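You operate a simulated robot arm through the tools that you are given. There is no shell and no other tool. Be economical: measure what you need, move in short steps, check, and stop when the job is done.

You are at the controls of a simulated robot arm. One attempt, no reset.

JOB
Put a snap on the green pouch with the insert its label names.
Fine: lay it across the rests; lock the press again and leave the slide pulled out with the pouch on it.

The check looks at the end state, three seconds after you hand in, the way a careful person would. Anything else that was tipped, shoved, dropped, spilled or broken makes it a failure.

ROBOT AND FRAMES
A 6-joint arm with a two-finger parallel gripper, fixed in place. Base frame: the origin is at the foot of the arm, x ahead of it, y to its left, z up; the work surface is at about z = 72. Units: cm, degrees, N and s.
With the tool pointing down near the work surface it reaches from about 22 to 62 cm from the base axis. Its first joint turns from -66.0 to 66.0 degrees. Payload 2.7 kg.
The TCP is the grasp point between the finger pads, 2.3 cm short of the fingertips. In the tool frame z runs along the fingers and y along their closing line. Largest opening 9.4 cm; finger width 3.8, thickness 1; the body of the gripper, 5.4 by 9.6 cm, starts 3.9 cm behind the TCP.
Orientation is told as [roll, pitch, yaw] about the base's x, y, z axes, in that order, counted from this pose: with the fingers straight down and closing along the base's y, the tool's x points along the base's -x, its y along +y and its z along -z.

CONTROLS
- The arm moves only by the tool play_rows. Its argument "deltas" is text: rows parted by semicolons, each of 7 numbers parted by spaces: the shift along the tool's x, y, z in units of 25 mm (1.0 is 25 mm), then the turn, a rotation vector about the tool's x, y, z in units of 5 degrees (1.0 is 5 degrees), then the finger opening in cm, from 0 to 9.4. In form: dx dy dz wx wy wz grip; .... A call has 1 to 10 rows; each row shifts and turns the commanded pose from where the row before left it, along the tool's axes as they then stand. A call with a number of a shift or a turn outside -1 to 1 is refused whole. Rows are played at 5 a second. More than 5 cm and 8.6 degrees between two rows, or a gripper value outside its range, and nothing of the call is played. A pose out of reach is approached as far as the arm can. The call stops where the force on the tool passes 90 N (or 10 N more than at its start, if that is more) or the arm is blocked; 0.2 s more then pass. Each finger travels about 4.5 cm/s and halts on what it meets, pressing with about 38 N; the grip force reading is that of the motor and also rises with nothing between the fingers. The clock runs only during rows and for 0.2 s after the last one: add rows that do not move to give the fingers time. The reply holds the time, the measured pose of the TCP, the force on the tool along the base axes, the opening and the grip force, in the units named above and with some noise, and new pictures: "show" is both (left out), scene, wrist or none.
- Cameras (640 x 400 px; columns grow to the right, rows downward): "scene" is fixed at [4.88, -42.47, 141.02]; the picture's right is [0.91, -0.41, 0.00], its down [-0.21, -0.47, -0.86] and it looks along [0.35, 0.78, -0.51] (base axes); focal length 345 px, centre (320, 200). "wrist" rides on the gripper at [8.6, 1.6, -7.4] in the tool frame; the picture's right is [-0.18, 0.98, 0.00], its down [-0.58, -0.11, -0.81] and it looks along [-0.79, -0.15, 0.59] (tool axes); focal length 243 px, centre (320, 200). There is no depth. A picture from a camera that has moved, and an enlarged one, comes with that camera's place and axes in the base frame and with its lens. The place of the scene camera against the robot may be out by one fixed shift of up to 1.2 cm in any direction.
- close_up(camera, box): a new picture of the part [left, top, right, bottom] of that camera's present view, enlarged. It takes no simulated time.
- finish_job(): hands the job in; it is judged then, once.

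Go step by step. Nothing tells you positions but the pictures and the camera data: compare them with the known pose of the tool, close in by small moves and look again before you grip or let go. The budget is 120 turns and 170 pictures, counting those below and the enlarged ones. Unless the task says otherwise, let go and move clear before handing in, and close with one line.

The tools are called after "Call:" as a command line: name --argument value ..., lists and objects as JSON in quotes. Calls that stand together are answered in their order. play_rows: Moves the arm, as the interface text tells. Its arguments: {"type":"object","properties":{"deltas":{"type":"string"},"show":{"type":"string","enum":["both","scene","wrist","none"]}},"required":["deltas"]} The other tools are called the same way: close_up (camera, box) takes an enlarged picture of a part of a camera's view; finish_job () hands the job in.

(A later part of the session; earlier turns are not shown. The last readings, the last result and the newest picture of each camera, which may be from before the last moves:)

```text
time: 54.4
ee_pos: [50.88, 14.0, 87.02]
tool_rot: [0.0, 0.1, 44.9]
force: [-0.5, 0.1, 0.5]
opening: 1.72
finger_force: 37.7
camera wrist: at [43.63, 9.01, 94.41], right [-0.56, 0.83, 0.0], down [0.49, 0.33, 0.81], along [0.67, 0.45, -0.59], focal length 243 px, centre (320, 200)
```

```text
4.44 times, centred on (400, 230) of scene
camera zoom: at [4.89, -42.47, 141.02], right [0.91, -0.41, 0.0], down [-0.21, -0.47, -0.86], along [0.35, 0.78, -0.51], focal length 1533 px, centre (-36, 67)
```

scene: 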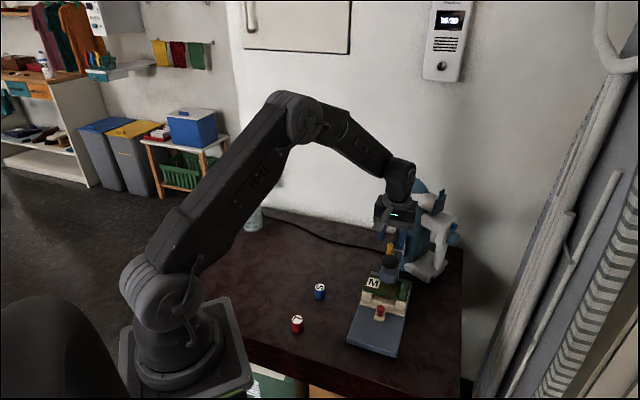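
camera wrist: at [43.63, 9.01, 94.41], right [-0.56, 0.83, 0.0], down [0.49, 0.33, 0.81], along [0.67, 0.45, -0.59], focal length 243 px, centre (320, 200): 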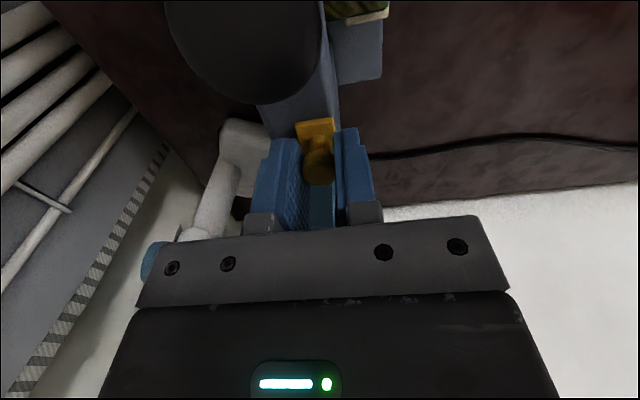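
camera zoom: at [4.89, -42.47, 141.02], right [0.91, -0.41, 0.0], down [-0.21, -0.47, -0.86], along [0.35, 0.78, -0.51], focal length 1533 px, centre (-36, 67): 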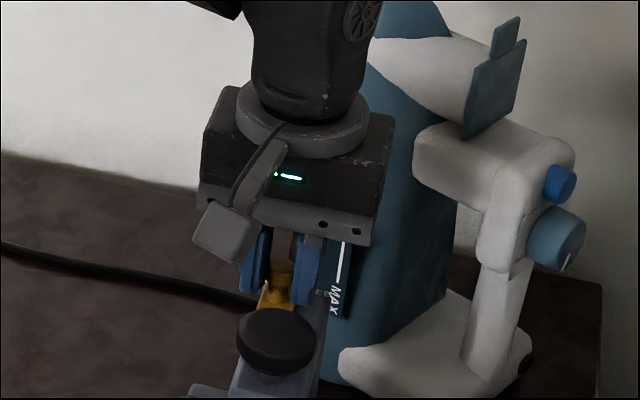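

Gripped. I'll slide it toward FREE (tool −y) in small steps.

Call:
play_rows --deltas "0 -0.1 0 0 0 0 1;0 -0.1 0 0 0 0 1;0 -0.1 0 0 0 0 1;0 0 0 0 0 0 1" --show "wrist"

Call:
close_up --camera "scene" --box '[335, 235, 435, 360]'

```text
time: 55.4
ee_pos: [51.4, 13.54, 86.91]
tool_rot: [0.0, 0.0, 44.8]
force: [1.7, 2.4, 0.3]
opening: 1.74
finger_force: 37.8
camera wrist: at [44.16, 8.46, 94.41], right [-0.56, 0.83, 0.0], down [0.49, 0.33, 0.81], along [0.67, 0.45, -0.59], focal length 243 px, centre (320, 200)
```

wrist: 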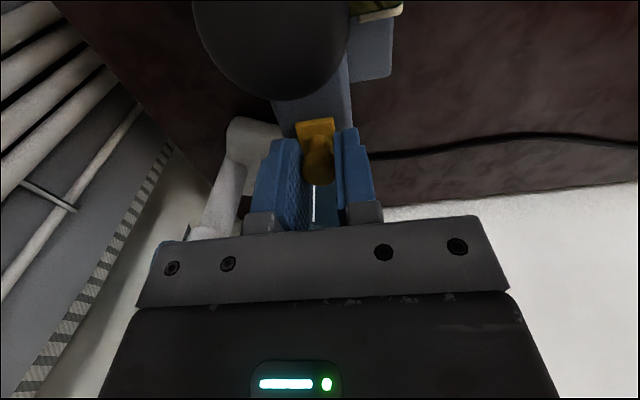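

```text
3.20 times, centred on (385, 298) of scene
camera zoom: at [4.89, -42.46, 141.02], right [0.91, -0.41, 0.0], down [-0.21, -0.47, -0.86], along [0.35, 0.78, -0.51], focal length 1104 px, centre (112, -112)
```

zoom: 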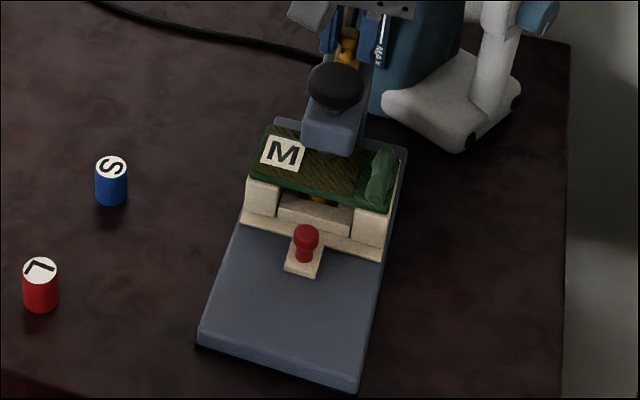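

It slides smoothly. Continuing until it reaches FREE.

Call:
play_rows --deltas "0 -0.1 0 0 0 0 1;0 -0.1 0 0 0 0 1;0 0 0 0 0 0 1" --show "none"

Call:
play_rows --deltas "0 -0.07 0 0 0 0 1;0 0 0 0 0 0 1" --show "wrist"

Call:
close_up --camera "wrist" --box '[240, 60, 400, 200]'

```text
time: 56.2
ee_pos: [51.86, 13.17, 86.91]
tool_rot: [0.0, 0.0, 44.8]
force: [0.6, 0.9, -0.7]
opening: 1.74
finger_force: 37.5
```

```text
time: 56.8
ee_pos: [51.93, 13.04, 86.92]
tool_rot: [0.0, 0.0, 44.9]
force: [-0.5, 0.3, -0.1]
opening: 1.74
finger_force: 38.1
camera wrist: at [44.63, 8.0, 94.42], right [-0.56, 0.83, 0.0], down [0.49, 0.33, 0.81], along [0.67, 0.45, -0.59], focal length 243 px, centre (320, 200)
```

wrist: 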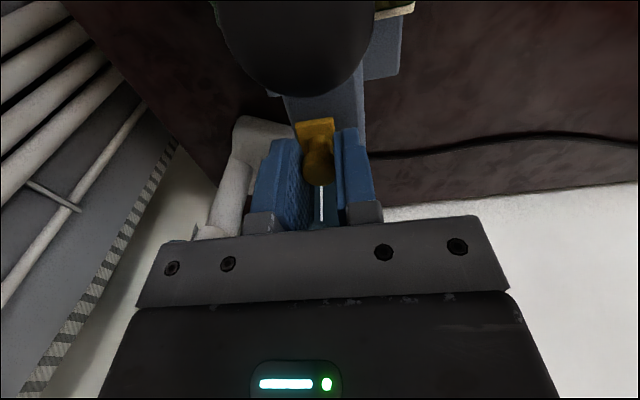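

```text
2.86 times, centred on (320, 130) of wrist
camera zoom: at [44.63, 8.0, 94.42], right [-0.56, 0.83, 0.0], down [0.49, 0.33, 0.81], along [0.67, 0.45, -0.59], focal length 693 px, centre (320, 400)
```

zoom: 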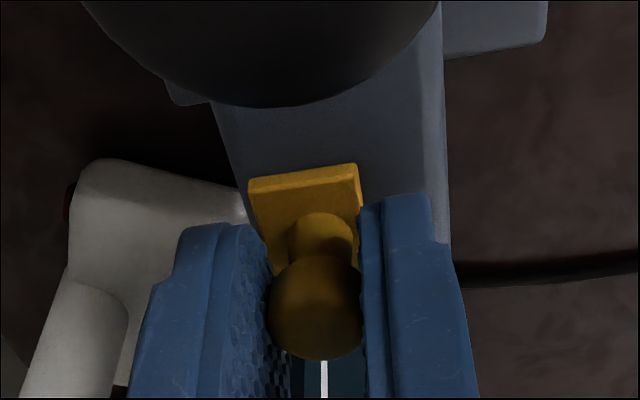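

Call:
play_rows --deltas "0 -0.05 0 0 0 0 1;0 0 0 0 0 0 1" --show "none"

Call:
play_rows --deltas "0 -0.05 0 0 0 0 1;0 0 0 0 0 0 1" --show "none"

```text
time: 57.4
ee_pos: [52.04, 13.06, 86.84]
tool_rot: [-0.1, 0.1, 44.9]
force: [-1.3, -0.8, 0.6]
opening: 1.74
finger_force: 38.4
```

```text
time: 58.0
ee_pos: [52.2, 12.9, 86.94]
tool_rot: [0.0, 0.1, 44.9]
force: [-3.4, -2.6, 0.7]
opening: 1.75
finger_force: 37.8
```

Call:
play_rows --deltas "0 -0.05 0 0 0 0 1;0 0 0 0 0 0 1" --show "wrist"

Call:
close_up --camera "wrist" --box '[240, 60, 400, 200]'

Call:
close_up --camera "scene" --box '[335, 235, 435, 360]'

```text
time: 58.6
ee_pos: [52.24, 12.75, 86.89]
tool_rot: [-0.1, 0.1, 44.9]
force: [-3.2, -2.7, 0.3]
opening: 1.74
finger_force: 37.9
camera wrist: at [44.88, 7.76, 94.42], right [-0.56, 0.83, 0.0], down [0.49, 0.33, 0.81], along [0.67, 0.45, -0.59], focal length 243 px, centre (320, 200)
```

wrist: 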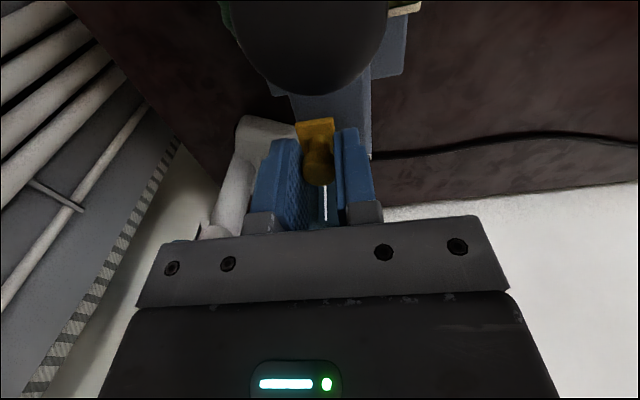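

```text
2.86 times, centred on (320, 130) of wrist
camera zoom: at [44.88, 7.76, 94.42], right [-0.56, 0.83, 0.0], down [0.49, 0.33, 0.81], along [0.67, 0.45, -0.59], focal length 693 px, centre (320, 400)
```

zoom: 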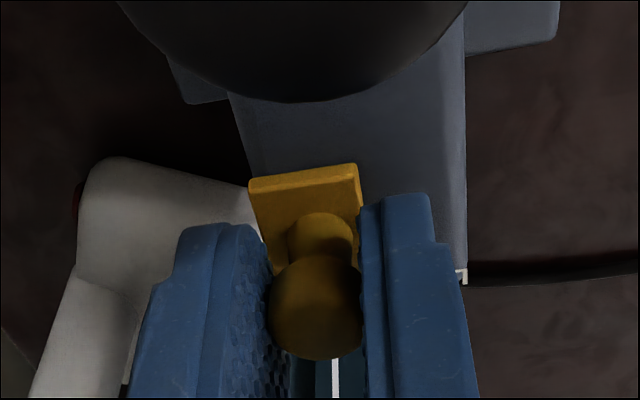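

```text
3.20 times, centred on (385, 298) of scene
camera zoom: at [4.88, -42.48, 141.01], right [0.91, -0.41, 0.0], down [-0.21, -0.47, -0.86], along [0.35, 0.78, -0.51], focal length 1104 px, centre (112, -112)
```

zoom: 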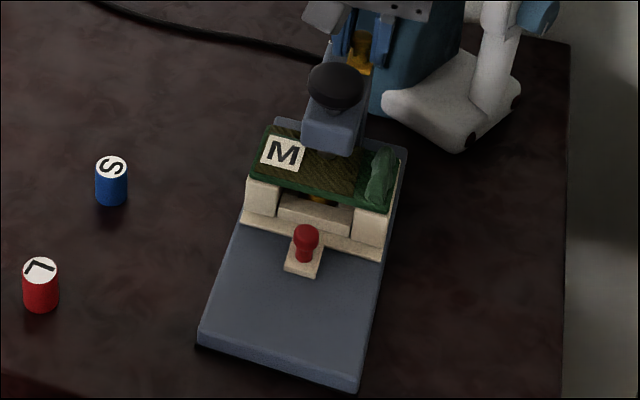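

Call:
play_rows --deltas "0 -0.05 0 0 0 0 1;0 0 0 0 0 0 1" --show "none"

Call:
close_up --camera "wrist" --box '[240, 60, 400, 200]'

```text
time: 59.2
ee_pos: [52.35, 12.7, 86.84]
tool_rot: [0.0, 0.0, 44.9]
force: [-4.2, -2.7, -0.6]
opening: 1.73
finger_force: 37.6
```

```text
2.86 times, centred on (320, 130) of wrist
camera zoom: at [44.96, 7.68, 94.42], right [-0.56, 0.83, 0.0], down [0.49, 0.33, 0.81], along [0.67, 0.45, -0.59], focal length 693 px, centre (320, 400)
```

zoom: 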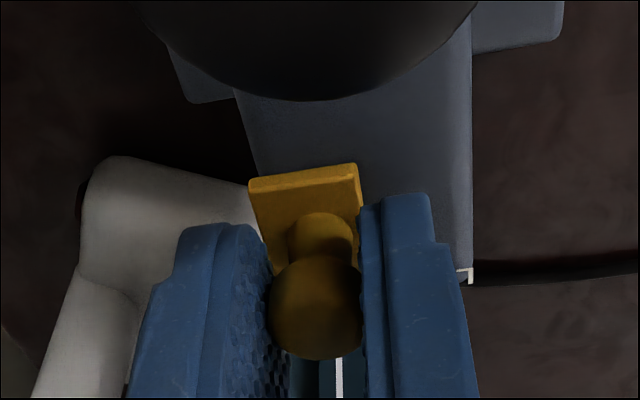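

Call:
play_rows --deltas "0 -0.06 0 0 0 0 1;0 0 0 0 0 0 1" --show "none"

Call:
close_up --camera "wrist" --box '[240, 60, 400, 200]'

```text
time: 59.8
ee_pos: [52.31, 12.66, 86.86]
tool_rot: [0.1, 0.1, 44.9]
force: [-11.1, 2.7, 0.8]
opening: 1.73
finger_force: 38.3
```

```text
2.86 times, centred on (320, 130) of wrist
camera zoom: at [45.01, 7.64, 94.43], right [-0.56, 0.83, 0.0], down [0.49, 0.33, 0.81], along [0.66, 0.45, -0.59], focal length 693 px, centre (320, 400)
```

zoom: 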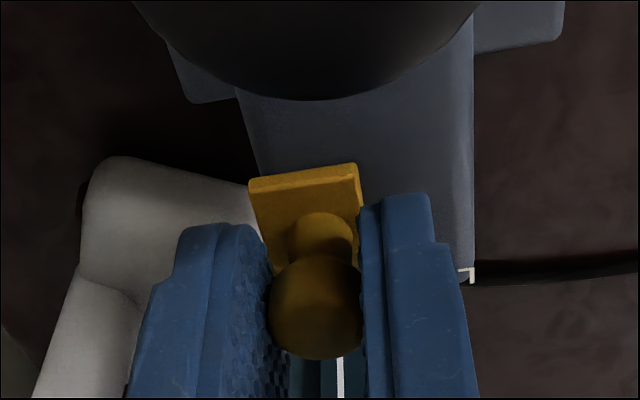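

There's a lateral end stop after 2.0 cm of travel, so the lock is at FREE. I'll release it, rise and look at the black knob.

Call:
play_rows --deltas "0 0.04 0 0 0 0 1;0 0 0 0 0 0 2.5;0 0 0 0 0 0 3.2;0 0 -1 0 0 0 3.2;0 0 -1 0 0 0 3.2;0.8 0.13 -1 0 0 0 2;0.8 0.13 0 0 0 0 1;0.9 0.13 0 0 0 0 0;0 0 0 0 0 0 0;0 0 0 0 0 0 0" --show "both"

Call:
close_up --camera "wrist" --box '[240, 20, 400, 180]'

Call:
close_up --camera "scene" --box '[355, 215, 435, 295]'

```text
time: 62.0
ee_pos: [47.2, 8.93, 94.37]
tool_rot: [0.0, 0.0, 44.9]
force: [-0.6, 0.1, 0.0]
opening: 0.01
finger_force: 37.6
camera wrist: at [39.94, 3.88, 101.9], right [-0.56, 0.83, 0.0], down [0.49, 0.33, 0.81], along [0.67, 0.45, -0.59], focal length 243 px, centre (320, 200)
```

scene: 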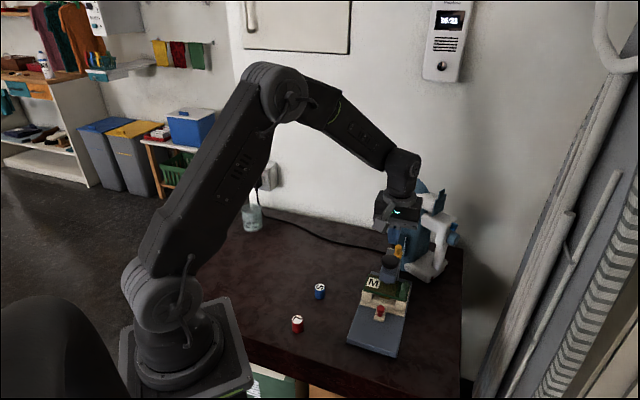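
wrist: 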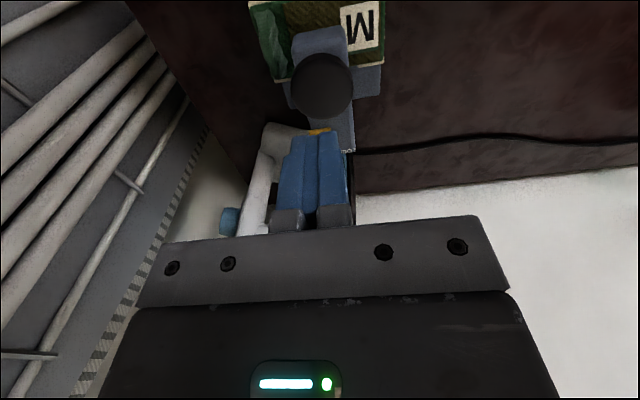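

```text
2.50 times, centred on (320, 100) of wrist
camera zoom: at [39.94, 3.88, 101.9], right [-0.56, 0.83, 0.0], down [0.49, 0.33, 0.81], along [0.67, 0.45, -0.59], focal length 606 px, centre (320, 450)
```

zoom: 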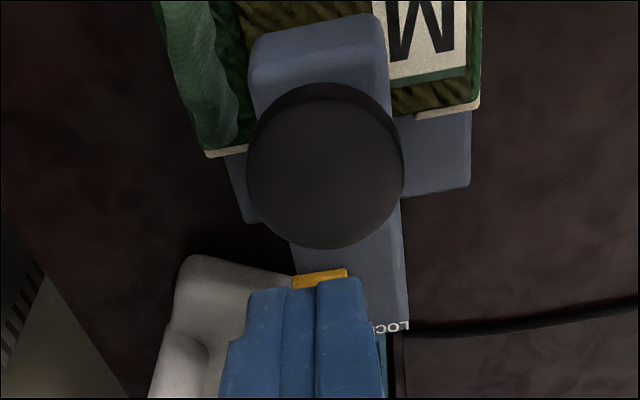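

```text
5.00 times, centred on (395, 255) of scene
camera zoom: at [4.88, -42.47, 141.02], right [0.91, -0.41, 0.0], down [-0.21, -0.47, -0.86], along [0.35, 0.78, -0.51], focal length 1724 px, centre (-55, -75)
```

zoom: 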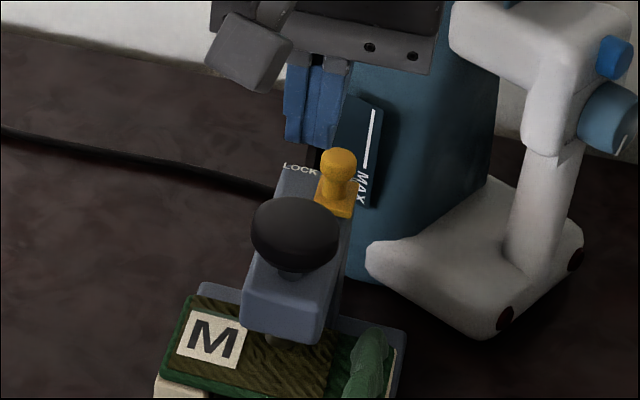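

The lock now shows LOCK uncovered, so it is at FREE. The black knob's top is at about (46.7, 8.55, 87.2). With the fingers closed I'll centre over it and come down gently.

Call:
play_rows --deltas "0.25 0.03 0 0 0 0 0;0 0 0.8 0 0 0 0;0 0 0.8 0 0 0 0;0 0 0 0 0 0 0" --show "both"

Call:
close_up --camera "scene" --box '[355, 215, 435, 295]'

```text
time: 63.0
ee_pos: [46.76, 8.57, 90.45]
tool_rot: [0.0, 0.1, 44.9]
force: [-0.2, 0.5, 0.8]
opening: 0.0
finger_force: 38.1
camera wrist: at [39.38, 3.53, 97.97], right [-0.56, 0.83, 0.0], down [0.49, 0.33, 0.81], along [0.67, 0.45, -0.59], focal length 243 px, centre (320, 200)
```

scene: 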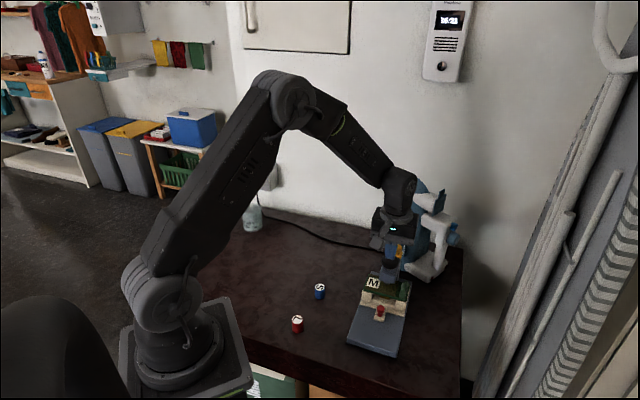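
wrist: 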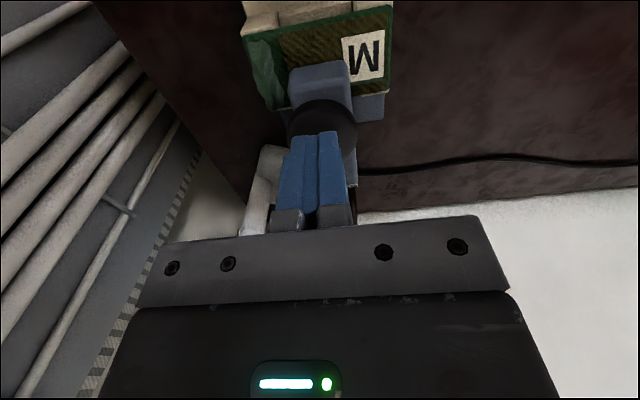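

```text
5.00 times, centred on (395, 255) of scene
camera zoom: at [4.88, -42.47, 141.02], right [0.91, -0.41, 0.0], down [-0.21, -0.47, -0.86], along [0.35, 0.78, -0.51], focal length 1724 px, centre (-55, -75)
```

zoom: 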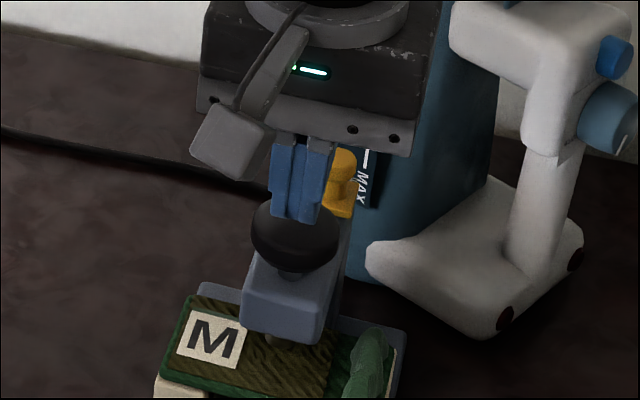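

Centred. Pressing in steps.

Call:
play_rows --deltas "0 0 0.2 0 0 0 0;0 0 0.15 0 0 0 0;0 0 0 0 0 0 0" --show "none"

Call:
play_rows --deltas "0 0 0.12 0 0 0 0;0 0 0 0 0 0 0" --show "none"

Call:
play_rows --deltas "0 0 0.12 0 0 0 0;0 0 0 0 0 0 0" --show "none"

```text
time: 63.8
ee_pos: [46.69, 8.51, 89.53]
tool_rot: [0.0, -0.1, 44.9]
force: [-0.9, 0.3, 0.6]
opening: 0.03
finger_force: 38.6
```

```text
time: 64.4
ee_pos: [46.7, 8.54, 89.17]
tool_rot: [0.0, 0.0, 44.9]
force: [0.3, -0.1, 1.2]
opening: 0.0
finger_force: 37.9
```

```text
time: 65.0
ee_pos: [46.77, 8.56, 89.11]
tool_rot: [-0.1, 0.0, 44.9]
force: [-0.9, -0.6, 3.5]
opening: 0.0
finger_force: 38.4
```

Call:
play_rows --deltas "0 0 0.12 0 0 0 0;0 0 0 0 0 0 0" --show "none"

Call:
play_rows --deltas "0 0 0.12 0 0 0 0;0 0 0 0 0 0 0" --show "none"

Call:
play_rows --deltas "0 0 0.12 0 0 0 0;0 0 0 0 0 0 0" --show "wrist"

Call:
close_up --camera "scene" --box '[355, 215, 435, 295]'

```text
time: 65.6
ee_pos: [46.72, 8.61, 88.58]
tool_rot: [0.1, 0.0, 44.9]
force: [-1.2, 0.4, 5.7]
opening: 0.0
finger_force: 37.9
```

```text
time: 66.2
ee_pos: [46.85, 8.63, 88.48]
tool_rot: [-0.1, -0.2, 45.0]
force: [-9.9, -0.7, 29.1]
opening: 0.01
finger_force: 38.0
```

```text
time: 66.8
ee_pos: [46.86, 8.54, 88.49]
tool_rot: [-0.1, -0.4, 45.0]
force: [-18.2, -4.7, 53.5]
opening: 0.0
finger_force: 38.7
camera wrist: at [39.43, 3.53, 95.94], right [-0.56, 0.83, 0.0], down [0.48, 0.33, 0.81], along [0.67, 0.46, -0.59], focal length 243 px, centre (320, 200)
```

wrist: 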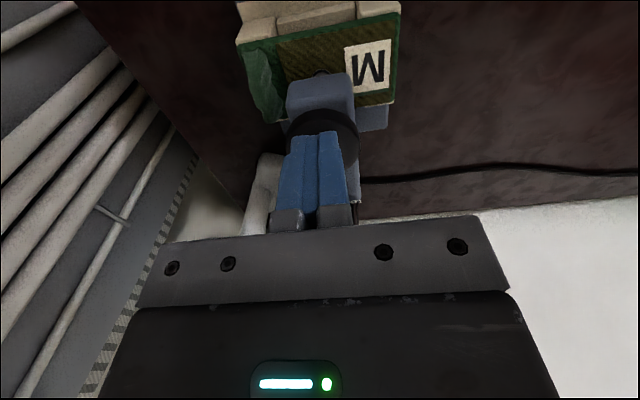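

```text
5.00 times, centred on (395, 255) of scene
camera zoom: at [4.76, -42.5, 141.01], right [0.91, -0.41, 0.0], down [-0.21, -0.47, -0.86], along [0.36, 0.78, -0.51], focal length 1724 px, centre (-55, -75)
```

zoom: 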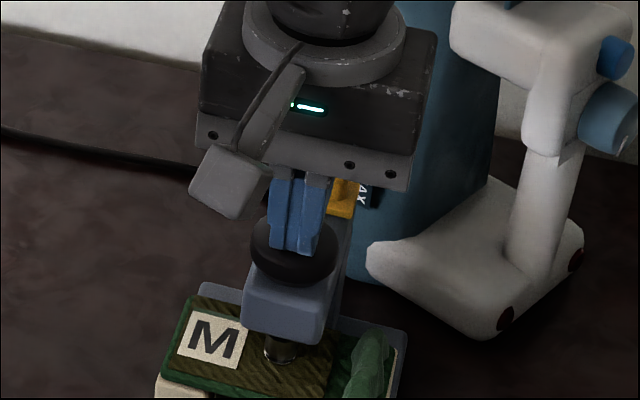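

The plunger is down on the pouch with 53 N. I'll press a little harder and hold briefly.

Call:
play_rows --deltas "0 0 0.1 0 0 0 0;0 0 0 0 0 0 0;0 0 0 0 0 0 0;0 0 0 0 0 0 0" --show "none"

Call:
close_up --camera "scene" --box '[365, 255, 425, 315]'

```text
time: 67.8
ee_pos: [46.84, 8.6, 88.42]
tool_rot: [-0.3, -0.6, 44.9]
force: [-24.3, -4.6, 71.2]
opening: 0.0
finger_force: 38.4
```

```text
6.67 times, centred on (395, 285) of scene
camera zoom: at [4.72, -42.51, 141.01], right [0.91, -0.41, 0.0], down [-0.21, -0.47, -0.86], along [0.36, 0.78, -0.51], focal length 2299 px, centre (-180, -367)
```

zoom: 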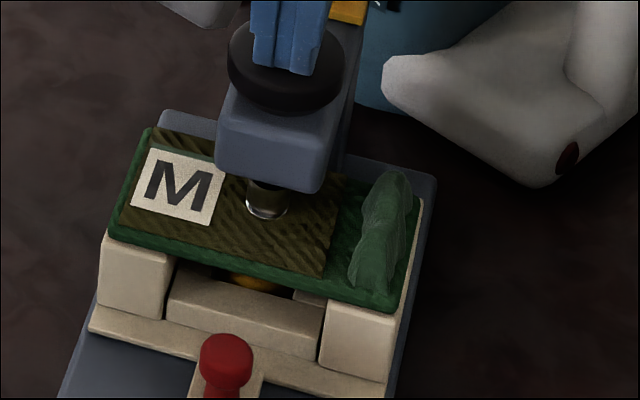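

I can see a shiny snap under the punch. I'll lift off and check.

Call:
play_rows --deltas "0 0 -0.4 0 0 0 0;0 0 -0.5 0 0 0 0;0 0 -0.8 0 0 0 0;0 0 -1 0 0 0 0;0 0 0 0 0 0 0" --show "wrist"

Call:
close_up --camera "scene" --box '[365, 255, 425, 315]'

Call:
close_up --camera "wrist" --box '[220, 0, 420, 160]'

```text
time: 69.0
ee_pos: [46.66, 8.5, 94.56]
tool_rot: [0.1, 0.0, 45.0]
force: [-0.6, 0.5, 0.2]
opening: 0.02
finger_force: 37.7
camera wrist: at [39.35, 3.54, 102.02], right [-0.56, 0.83, 0.0], down [0.49, 0.33, 0.81], along [0.67, 0.45, -0.59], focal length 243 px, centre (320, 200)
```

wrist: 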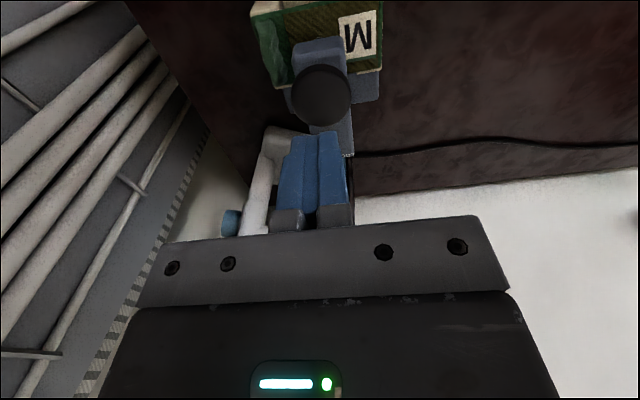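

```text
6.67 times, centred on (395, 285) of scene
camera zoom: at [4.88, -42.47, 141.02], right [0.91, -0.41, 0.0], down [-0.21, -0.47, -0.86], along [0.35, 0.78, -0.51], focal length 2299 px, centre (-180, -367)
```

zoom: 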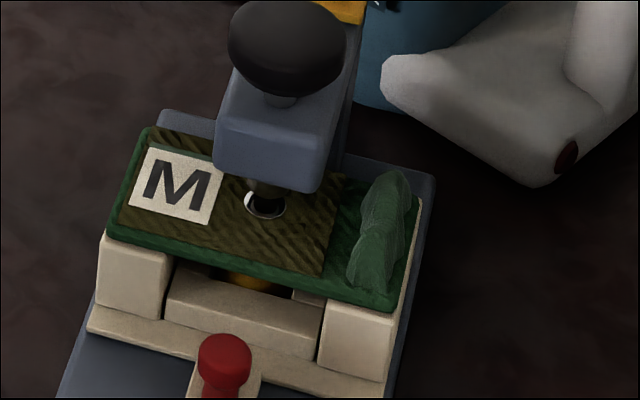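

```text
2.50 times, centred on (320, 80) of wrist
camera zoom: at [39.35, 3.54, 102.02], right [-0.56, 0.83, 0.0], down [0.49, 0.33, 0.81], along [0.67, 0.45, -0.59], focal length 606 px, centre (320, 500)
```

zoom: 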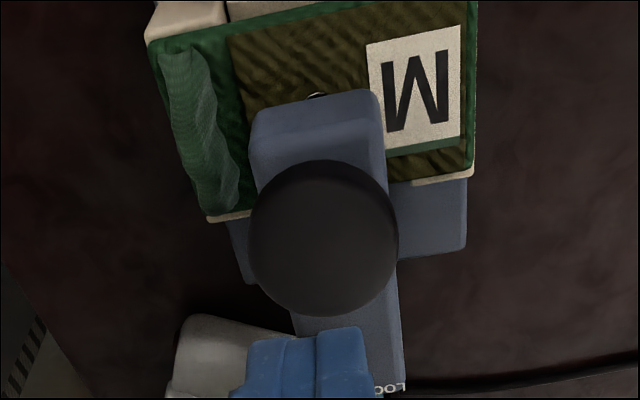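

The snap is on and the plunger has risen. Now I'll go back to the yellow lock.

Call:
play_rows --deltas "-0.7 -0.1 0 0 0 0 2;-0.7 -0.1 0 0 0 0 3.8;-0.7 -0.11 0 0 0 0 3.8;-0.69 -0.11 0 0 0 0 3.8;0 0 0.8 0 0 0 3.8;0 0 0.9 0 0 0 3.8;0 0 0 0 0 0 3.8" --show "wrist"

Call:
close_up --camera "wrist" --box '[220, 60, 420, 200]'

```text
time: 70.6
ee_pos: [52.39, 12.7, 90.34]
tool_rot: [-0.1, 0.0, 44.9]
force: [0.2, 0.6, -1.2]
opening: 3.79
finger_force: 0.2
camera wrist: at [45.07, 7.72, 97.72], right [-0.56, 0.83, 0.0], down [0.49, 0.33, 0.81], along [0.67, 0.45, -0.59], focal length 243 px, centre (320, 200)
```

wrist: 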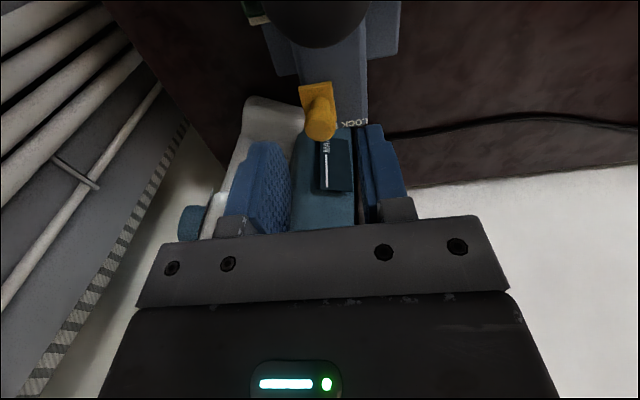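

```text
2.86 times, centred on (320, 130) of wrist
camera zoom: at [45.07, 7.72, 97.72], right [-0.56, 0.83, 0.0], down [0.49, 0.33, 0.81], along [0.67, 0.45, -0.59], focal length 693 px, centre (320, 400)
```

zoom: 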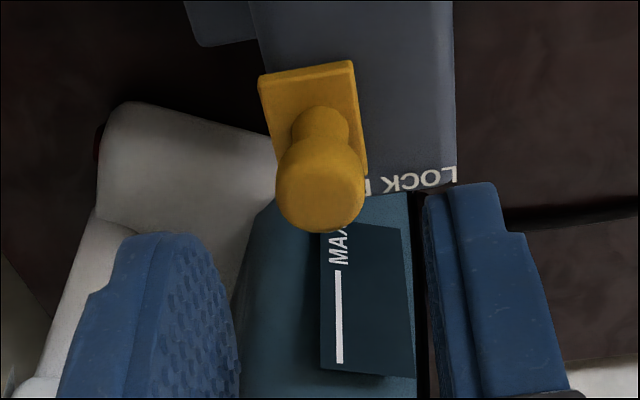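

Aligned. Lowering, gripping and sliding it back to LOCK.

Call:
play_rows --deltas "0 0 0.7 0 0 0 3.8;0 0 0.66 0 0 0 3.8;0 0 0 0 0 0 2;0 0 0 0 0 0 1;0 0 0 0 0 0 1;0 0.12 0 0 0 0 1;0 0.12 0 0 0 0 1;0 0.12 0 0 0 0 1;0 0.12 0 0 0 0 1;0 0 0 0 0 0 1" --show "wrist"

```text
time: 72.8
ee_pos: [51.62, 13.57, 86.9]
tool_rot: [0.0, 0.0, 44.8]
force: [-2.5, -3.9, 0.7]
opening: 1.75
finger_force: 38.0
camera wrist: at [44.23, 8.53, 94.4], right [-0.56, 0.83, 0.0], down [0.49, 0.33, 0.81], along [0.67, 0.45, -0.59], focal length 243 px, centre (320, 200)
```

wrist: 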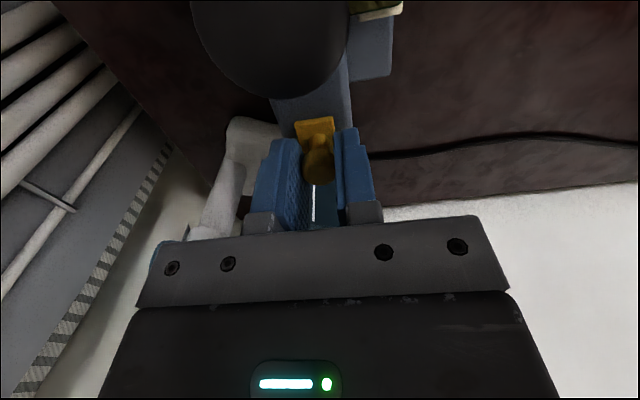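

Call:
play_rows --deltas "0 0.12 0 0 0 0 1;0 0.12 0 0 0 0 1;0 0 0 0 0 0 1" --show "none"

Call:
play_rows --deltas "0 0.06 0 0 0 0 1;0 0 0 0 0 0 1" --show "none"

Call:
play_rows --deltas "0 0.05 0 0 0 0 1;0 0 0 0 0 0 1" --show "none"

```text
time: 73.6
ee_pos: [51.19, 14.01, 86.99]
tool_rot: [0.0, 0.1, 44.9]
force: [-2.8, -3.4, 0.4]
opening: 1.74
finger_force: 38.5
```

```text
time: 74.2
ee_pos: [50.99, 14.12, 86.92]
tool_rot: [0.1, 0.1, 44.8]
force: [-3.3, -4.7, -0.2]
opening: 1.73
finger_force: 38.2
```

```text
time: 74.8
ee_pos: [51.03, 14.27, 86.83]
tool_rot: [0.0, 0.0, 44.8]
force: [-0.5, -7.4, 0.4]
opening: 1.74
finger_force: 38.1
```

Call:
play_rows --deltas "0 0.04 0 0 0 0 1;0 0 0 0 0 0 1" --show "none"

Call:
play_rows --deltas "0 -0.03 0 0 0 0 1;0 0 0 0 0 0 2.5;0 0 0 0 0 0 3.5;0 0 -0.8 0 0 0 3.5;0 0 -1 0 0 0 3.5;0 0 -1 0 0 0 3.5;0 0 0 0 0 0 3.5" --show "wrist"

Call:
close_up --camera "wrist" --box '[220, 20, 420, 160]'

Call:
close_up --camera "scene" --box '[345, 225, 435, 365]'

```text
time: 75.4
ee_pos: [50.83, 14.09, 86.83]
tool_rot: [0.0, 0.0, 44.9]
force: [4.3, -10.9, 0.4]
opening: 1.75
finger_force: 37.4
```

```text
time: 77.0
ee_pos: [50.96, 14.18, 93.8]
tool_rot: [0.1, 0.1, 44.9]
force: [0.2, -0.7, -0.3]
opening: 3.51
finger_force: 0.0
camera wrist: at [43.63, 9.21, 101.41], right [-0.56, 0.83, 0.0], down [0.49, 0.33, 0.81], along [0.67, 0.45, -0.59], focal length 243 px, centre (320, 200)
```

wrist: 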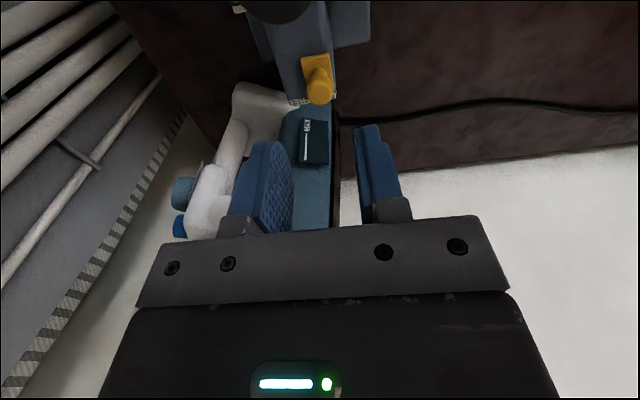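

```text
2.86 times, centred on (320, 90) of wrist
camera zoom: at [43.63, 9.21, 101.41], right [-0.56, 0.83, 0.0], down [0.49, 0.33, 0.81], along [0.67, 0.45, -0.59], focal length 693 px, centre (320, 514)
```

zoom: 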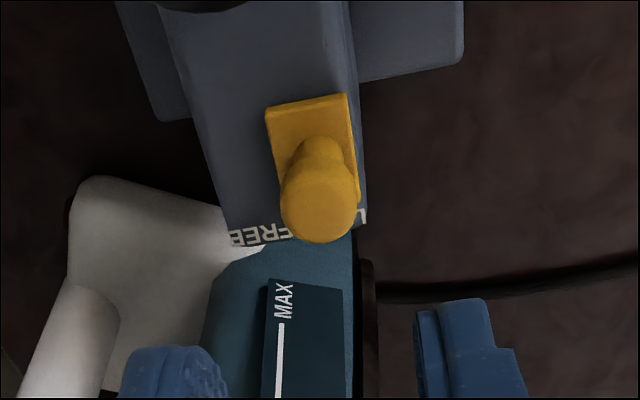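

```text
2.86 times, centred on (390, 295) of scene
camera zoom: at [4.88, -42.47, 141.02], right [0.91, -0.41, 0.0], down [-0.21, -0.47, -0.86], along [0.35, 0.78, -0.51], focal length 985 px, centre (120, -71)
```

zoom: 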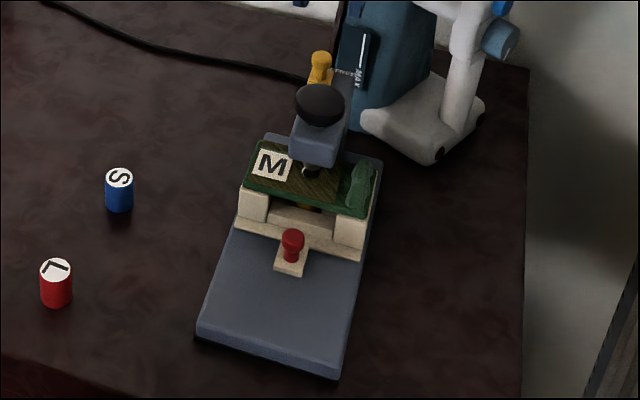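

The lock is back at LOCK. Next I'll return to the red knob the way I came.

Call:
play_rows --deltas "0 0 -1 0 0 0 3.5;0.86 -0.046 0 0 0 0 3.5;0.86 -0.046 0 0 0 0 3.5;0.86 -0.046 0 0 0 0 3.5;0.86 -0.046 0 0 0 0 3.5;0.86 -0.046 0 0 0 0 3.5;0.86 -0.046 0 0 0 0 3.5;0.86 -0.046 0 0 0 0 3.5;0.86 -0.046 0 0 0 0 3.5;0 0 0 0 0 0 3.8" --show "none"

Call:
play_rows --deltas "0 0 1 0 0 0 3.8;0 0 1 0 0 0 3.8;0 0 1 0 0 0 3.8;0 0 1 0 0 0 3.8;0 0 1 0 0 0 3.8;0 0 0.6 0 0 0 3.8;0 0 0 0 0 0 3.8" --show "wrist"

Call:
close_up --camera "scene" --box '[345, 235, 425, 355]'

```text
time: 79.2
ee_pos: [39.32, 1.34, 96.34]
tool_rot: [0.0, 0.0, 44.9]
force: [-0.1, 0.0, -0.2]
opening: 3.82
finger_force: 0.1
```

```text
time: 80.8
ee_pos: [39.52, 1.38, 82.31]
tool_rot: [-0.1, 0.0, 45.0]
force: [-0.5, 0.5, 0.2]
opening: 3.79
finger_force: 0.0
camera wrist: at [32.09, -3.61, 89.84], right [-0.56, 0.83, 0.0], down [0.49, 0.33, 0.81], along [0.67, 0.45, -0.59], focal length 243 px, centre (320, 200)
```

wrist: 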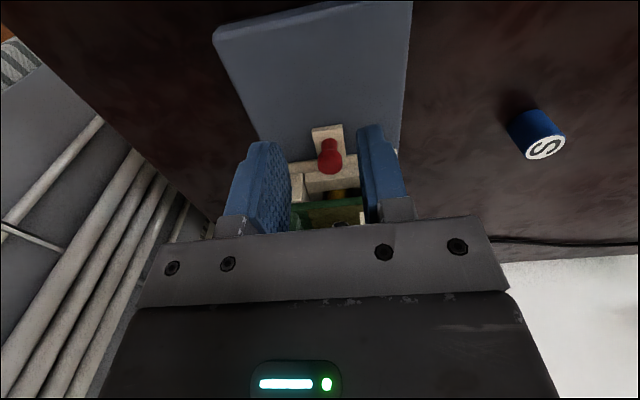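

```text
3.33 times, centred on (385, 295) of scene
camera zoom: at [4.88, -42.47, 141.02], right [0.91, -0.41, 0.0], down [-0.21, -0.47, -0.86], along [0.35, 0.78, -0.51], focal length 1149 px, centre (103, -117)
```

zoom: 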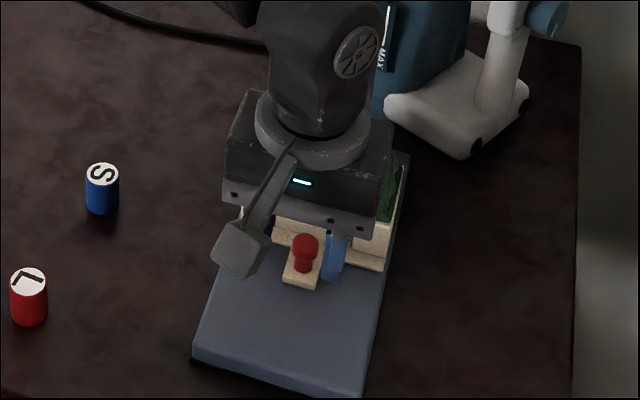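

Laterally aligned with the knob. I'll go down behind it, then forward to straddle and grip.

Call:
play_rows --deltas "0 0 1 0 0 0 3.8;0 0 0.94 0 0 0 3.8;-0.5 0 0 0 0 0 3.8;-0.5 0 0 0 0 0 3.8;-0.4 0 0 0 0 0 3.8;0 0 0 0 0 0 3.8" --show "wrist"

Call:
close_up --camera "wrist" --box '[220, 80, 440, 240]'

```text
time: 82.2
ee_pos: [41.9, 3.91, 77.56]
tool_rot: [0.0, 0.0, 45.0]
force: [-0.3, 0.0, -0.5]
opening: 3.8
finger_force: 0.0
camera wrist: at [34.5, -1.1, 85.06], right [-0.56, 0.83, 0.0], down [0.49, 0.33, 0.81], along [0.67, 0.45, -0.59], focal length 243 px, centre (320, 200)
```

wrist: 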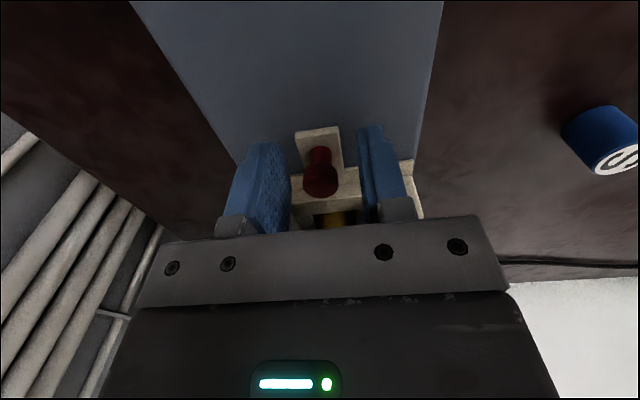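

```text
2.50 times, centred on (330, 160) of wrist
camera zoom: at [34.5, -1.1, 85.06], right [-0.56, 0.83, 0.0], down [0.49, 0.33, 0.81], along [0.67, 0.45, -0.59], focal length 606 px, centre (295, 300)
```

zoom: 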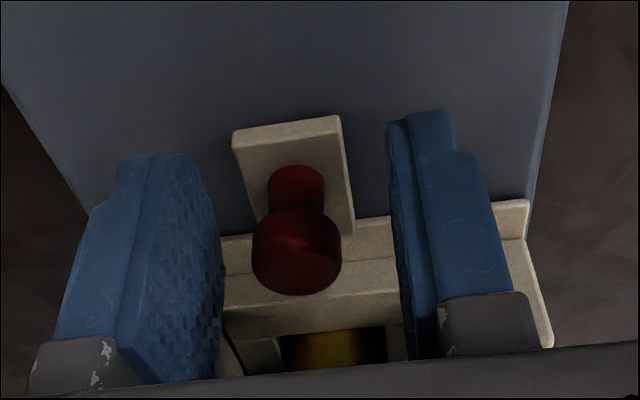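

Closing on the knob and pulling out smoothly.

Call:
play_rows --deltas "0 -0.03 0 0 0 0 2.5;0 0 0 0 0 0 1;0 0 0 0 0 0 1;0.15 0 0 0 0 0 1;0.3 0 0 0 0 0 1;0.3 0 0 0 0 0 1;0.3 0 0 0 0 0 1;0.3 0 0 0 0 0 1;0.2 0 0 0 0 0 1;0 0 0 0 0 0 1" --show "both"

Call:
close_up --camera "scene" --box '[335, 240, 435, 360]'

```text
time: 84.4
ee_pos: [39.09, 1.0, 77.62]
tool_rot: [0.0, -0.1, 44.9]
force: [0.8, 0.2, 0.1]
opening: 1.87
finger_force: 37.5
camera wrist: at [31.8, -3.97, 85.06], right [-0.56, 0.83, 0.0], down [0.49, 0.33, 0.81], along [0.67, 0.45, -0.59], focal length 243 px, centre (320, 200)
```

scene: 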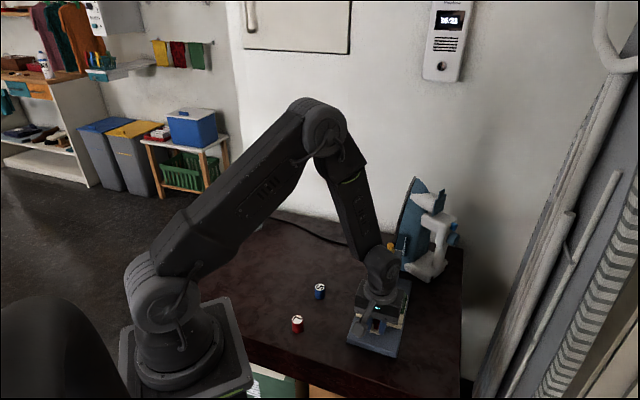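
wrist: 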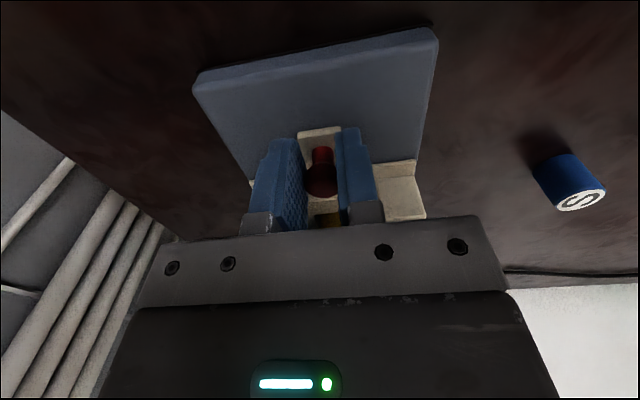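

```text
3.33 times, centred on (385, 300) of scene
camera zoom: at [4.89, -42.47, 141.01], right [0.91, -0.41, 0.0], down [-0.21, -0.47, -0.86], along [0.35, 0.78, -0.51], focal length 1149 px, centre (103, -133)
```

zoom: 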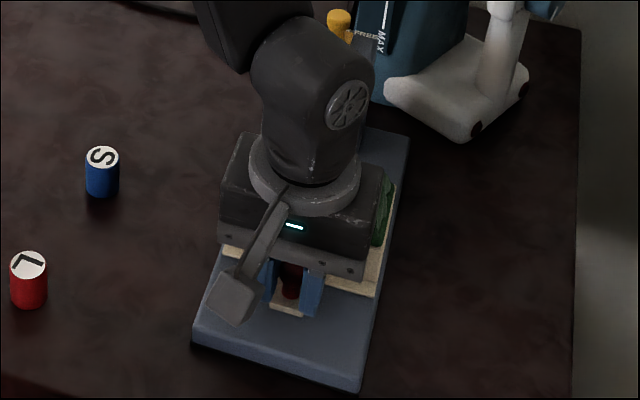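

Sliding freely with the pouch riding along. Continuing.

Call:
play_rows --deltas "0.3 0 0 0 0 0 1;0.3 0 0 0 0 0 1;0.3 0 0 0 0 0 1;0.3 0 0 0 0 0 1;0.3 0 0 0 0 0 1;0 0 0 0 0 0 1" --show "none"

Call:
play_rows --deltas "0.15 0 0 0 0 0 1;0 0 0 0 0 0 1" --show "none"

Call:
play_rows --deltas "0.15 0 0 0 0 0 1;0 0 0 0 0 0 1" --show "wrist"

Call:
close_up --camera "scene" --box '[335, 280, 415, 360]'

```text
time: 85.8
ee_pos: [36.52, -1.45, 77.58]
tool_rot: [0.0, 0.0, 44.9]
force: [-0.6, 0.1, 11.3]
opening: 1.87
finger_force: 37.6
```

```text
time: 86.4
ee_pos: [36.27, -1.91, 77.58]
tool_rot: [0.1, 0.1, 44.9]
force: [-0.5, 1.8, 15.3]
opening: 1.88
finger_force: 37.7
```

```text
time: 87.0
ee_pos: [36.06, -2.01, 77.46]
tool_rot: [-0.1, -0.1, 44.8]
force: [-0.4, 2.2, 9.5]
opening: 1.88
finger_force: 38.3
camera wrist: at [28.64, -7.11, 85.05], right [-0.56, 0.83, 0.0], down [0.49, 0.33, 0.81], along [0.67, 0.45, -0.59], focal length 243 px, centre (320, 200)
```

wrist: 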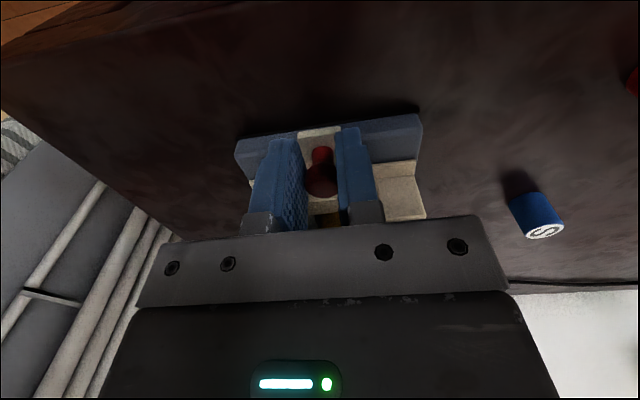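

```text
5.00 times, centred on (375, 320) of scene
camera zoom: at [4.87, -42.47, 141.02], right [0.91, -0.41, 0.0], down [-0.21, -0.47, -0.86], along [0.36, 0.78, -0.51], focal length 1724 px, centre (45, -400)
```

zoom: 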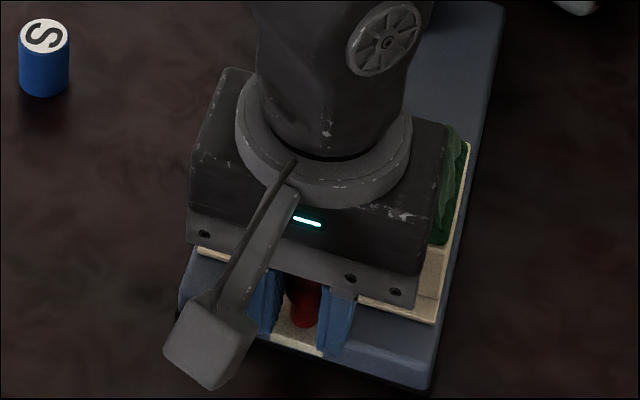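

Near the front end. I'll pull in small steps to reach the stop, then draw the press back the half centimetre it had moved.

Call:
play_rows --deltas "0.1 0 0 0 0 0 1;0 0 0 0 0 0 1" --show "none"

Call:
play_rows --deltas "0.1 0 0 0 0 0 1;0 0 0 0 0 0 1" --show "none"

Call:
close_up --camera "scene" --box '[335, 280, 415, 360]'

```text
time: 87.6
ee_pos: [35.79, -2.25, 77.51]
tool_rot: [0.0, 0.0, 45.0]
force: [0.5, 1.4, 9.4]
opening: 1.87
finger_force: 37.7
```

```text
time: 88.2
ee_pos: [35.66, -2.31, 77.45]
tool_rot: [0.0, 0.0, 44.9]
force: [7.3, 8.8, 1.3]
opening: 1.89
finger_force: 38.7
```

```text
5.00 times, centred on (375, 320) of scene
camera zoom: at [4.9, -42.45, 141.02], right [0.91, -0.41, 0.0], down [-0.21, -0.47, -0.86], along [0.35, 0.78, -0.51], focal length 1724 px, centre (45, -400)
```

zoom: 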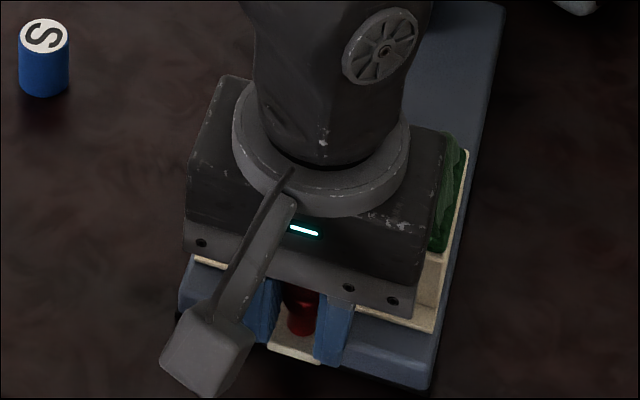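

At the stop now. I'll draw the press back gently.

Call:
play_rows --deltas "0.06 0 0 0 0 0 1;0.06 0 0 0 0 0 1;0.06 0 0 0 0 0 1;0 0 0 0 0 0 1" --show "none"

Call:
close_up --camera "scene" --box '[335, 280, 415, 360]'

```text
time: 89.2
ee_pos: [35.44, -2.69, 77.51]
tool_rot: [-0.1, -0.1, 44.9]
force: [14.1, 12.3, 0.0]
opening: 1.87
finger_force: 38.1
```

```text
5.00 times, centred on (375, 320) of scene
camera zoom: at [4.92, -42.45, 141.02], right [0.91, -0.41, 0.0], down [-0.21, -0.47, -0.86], along [0.35, 0.78, -0.51], focal length 1724 px, centre (45, -400)
```

zoom: 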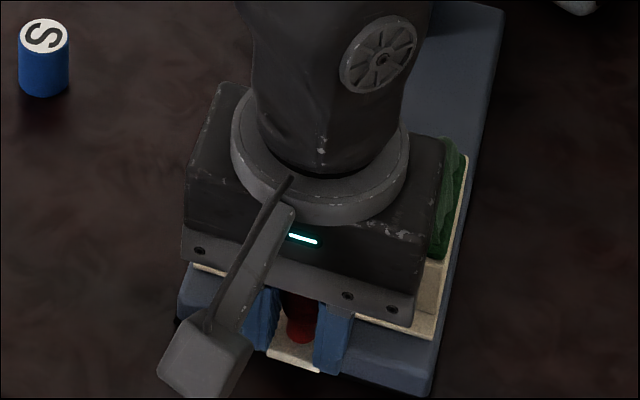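

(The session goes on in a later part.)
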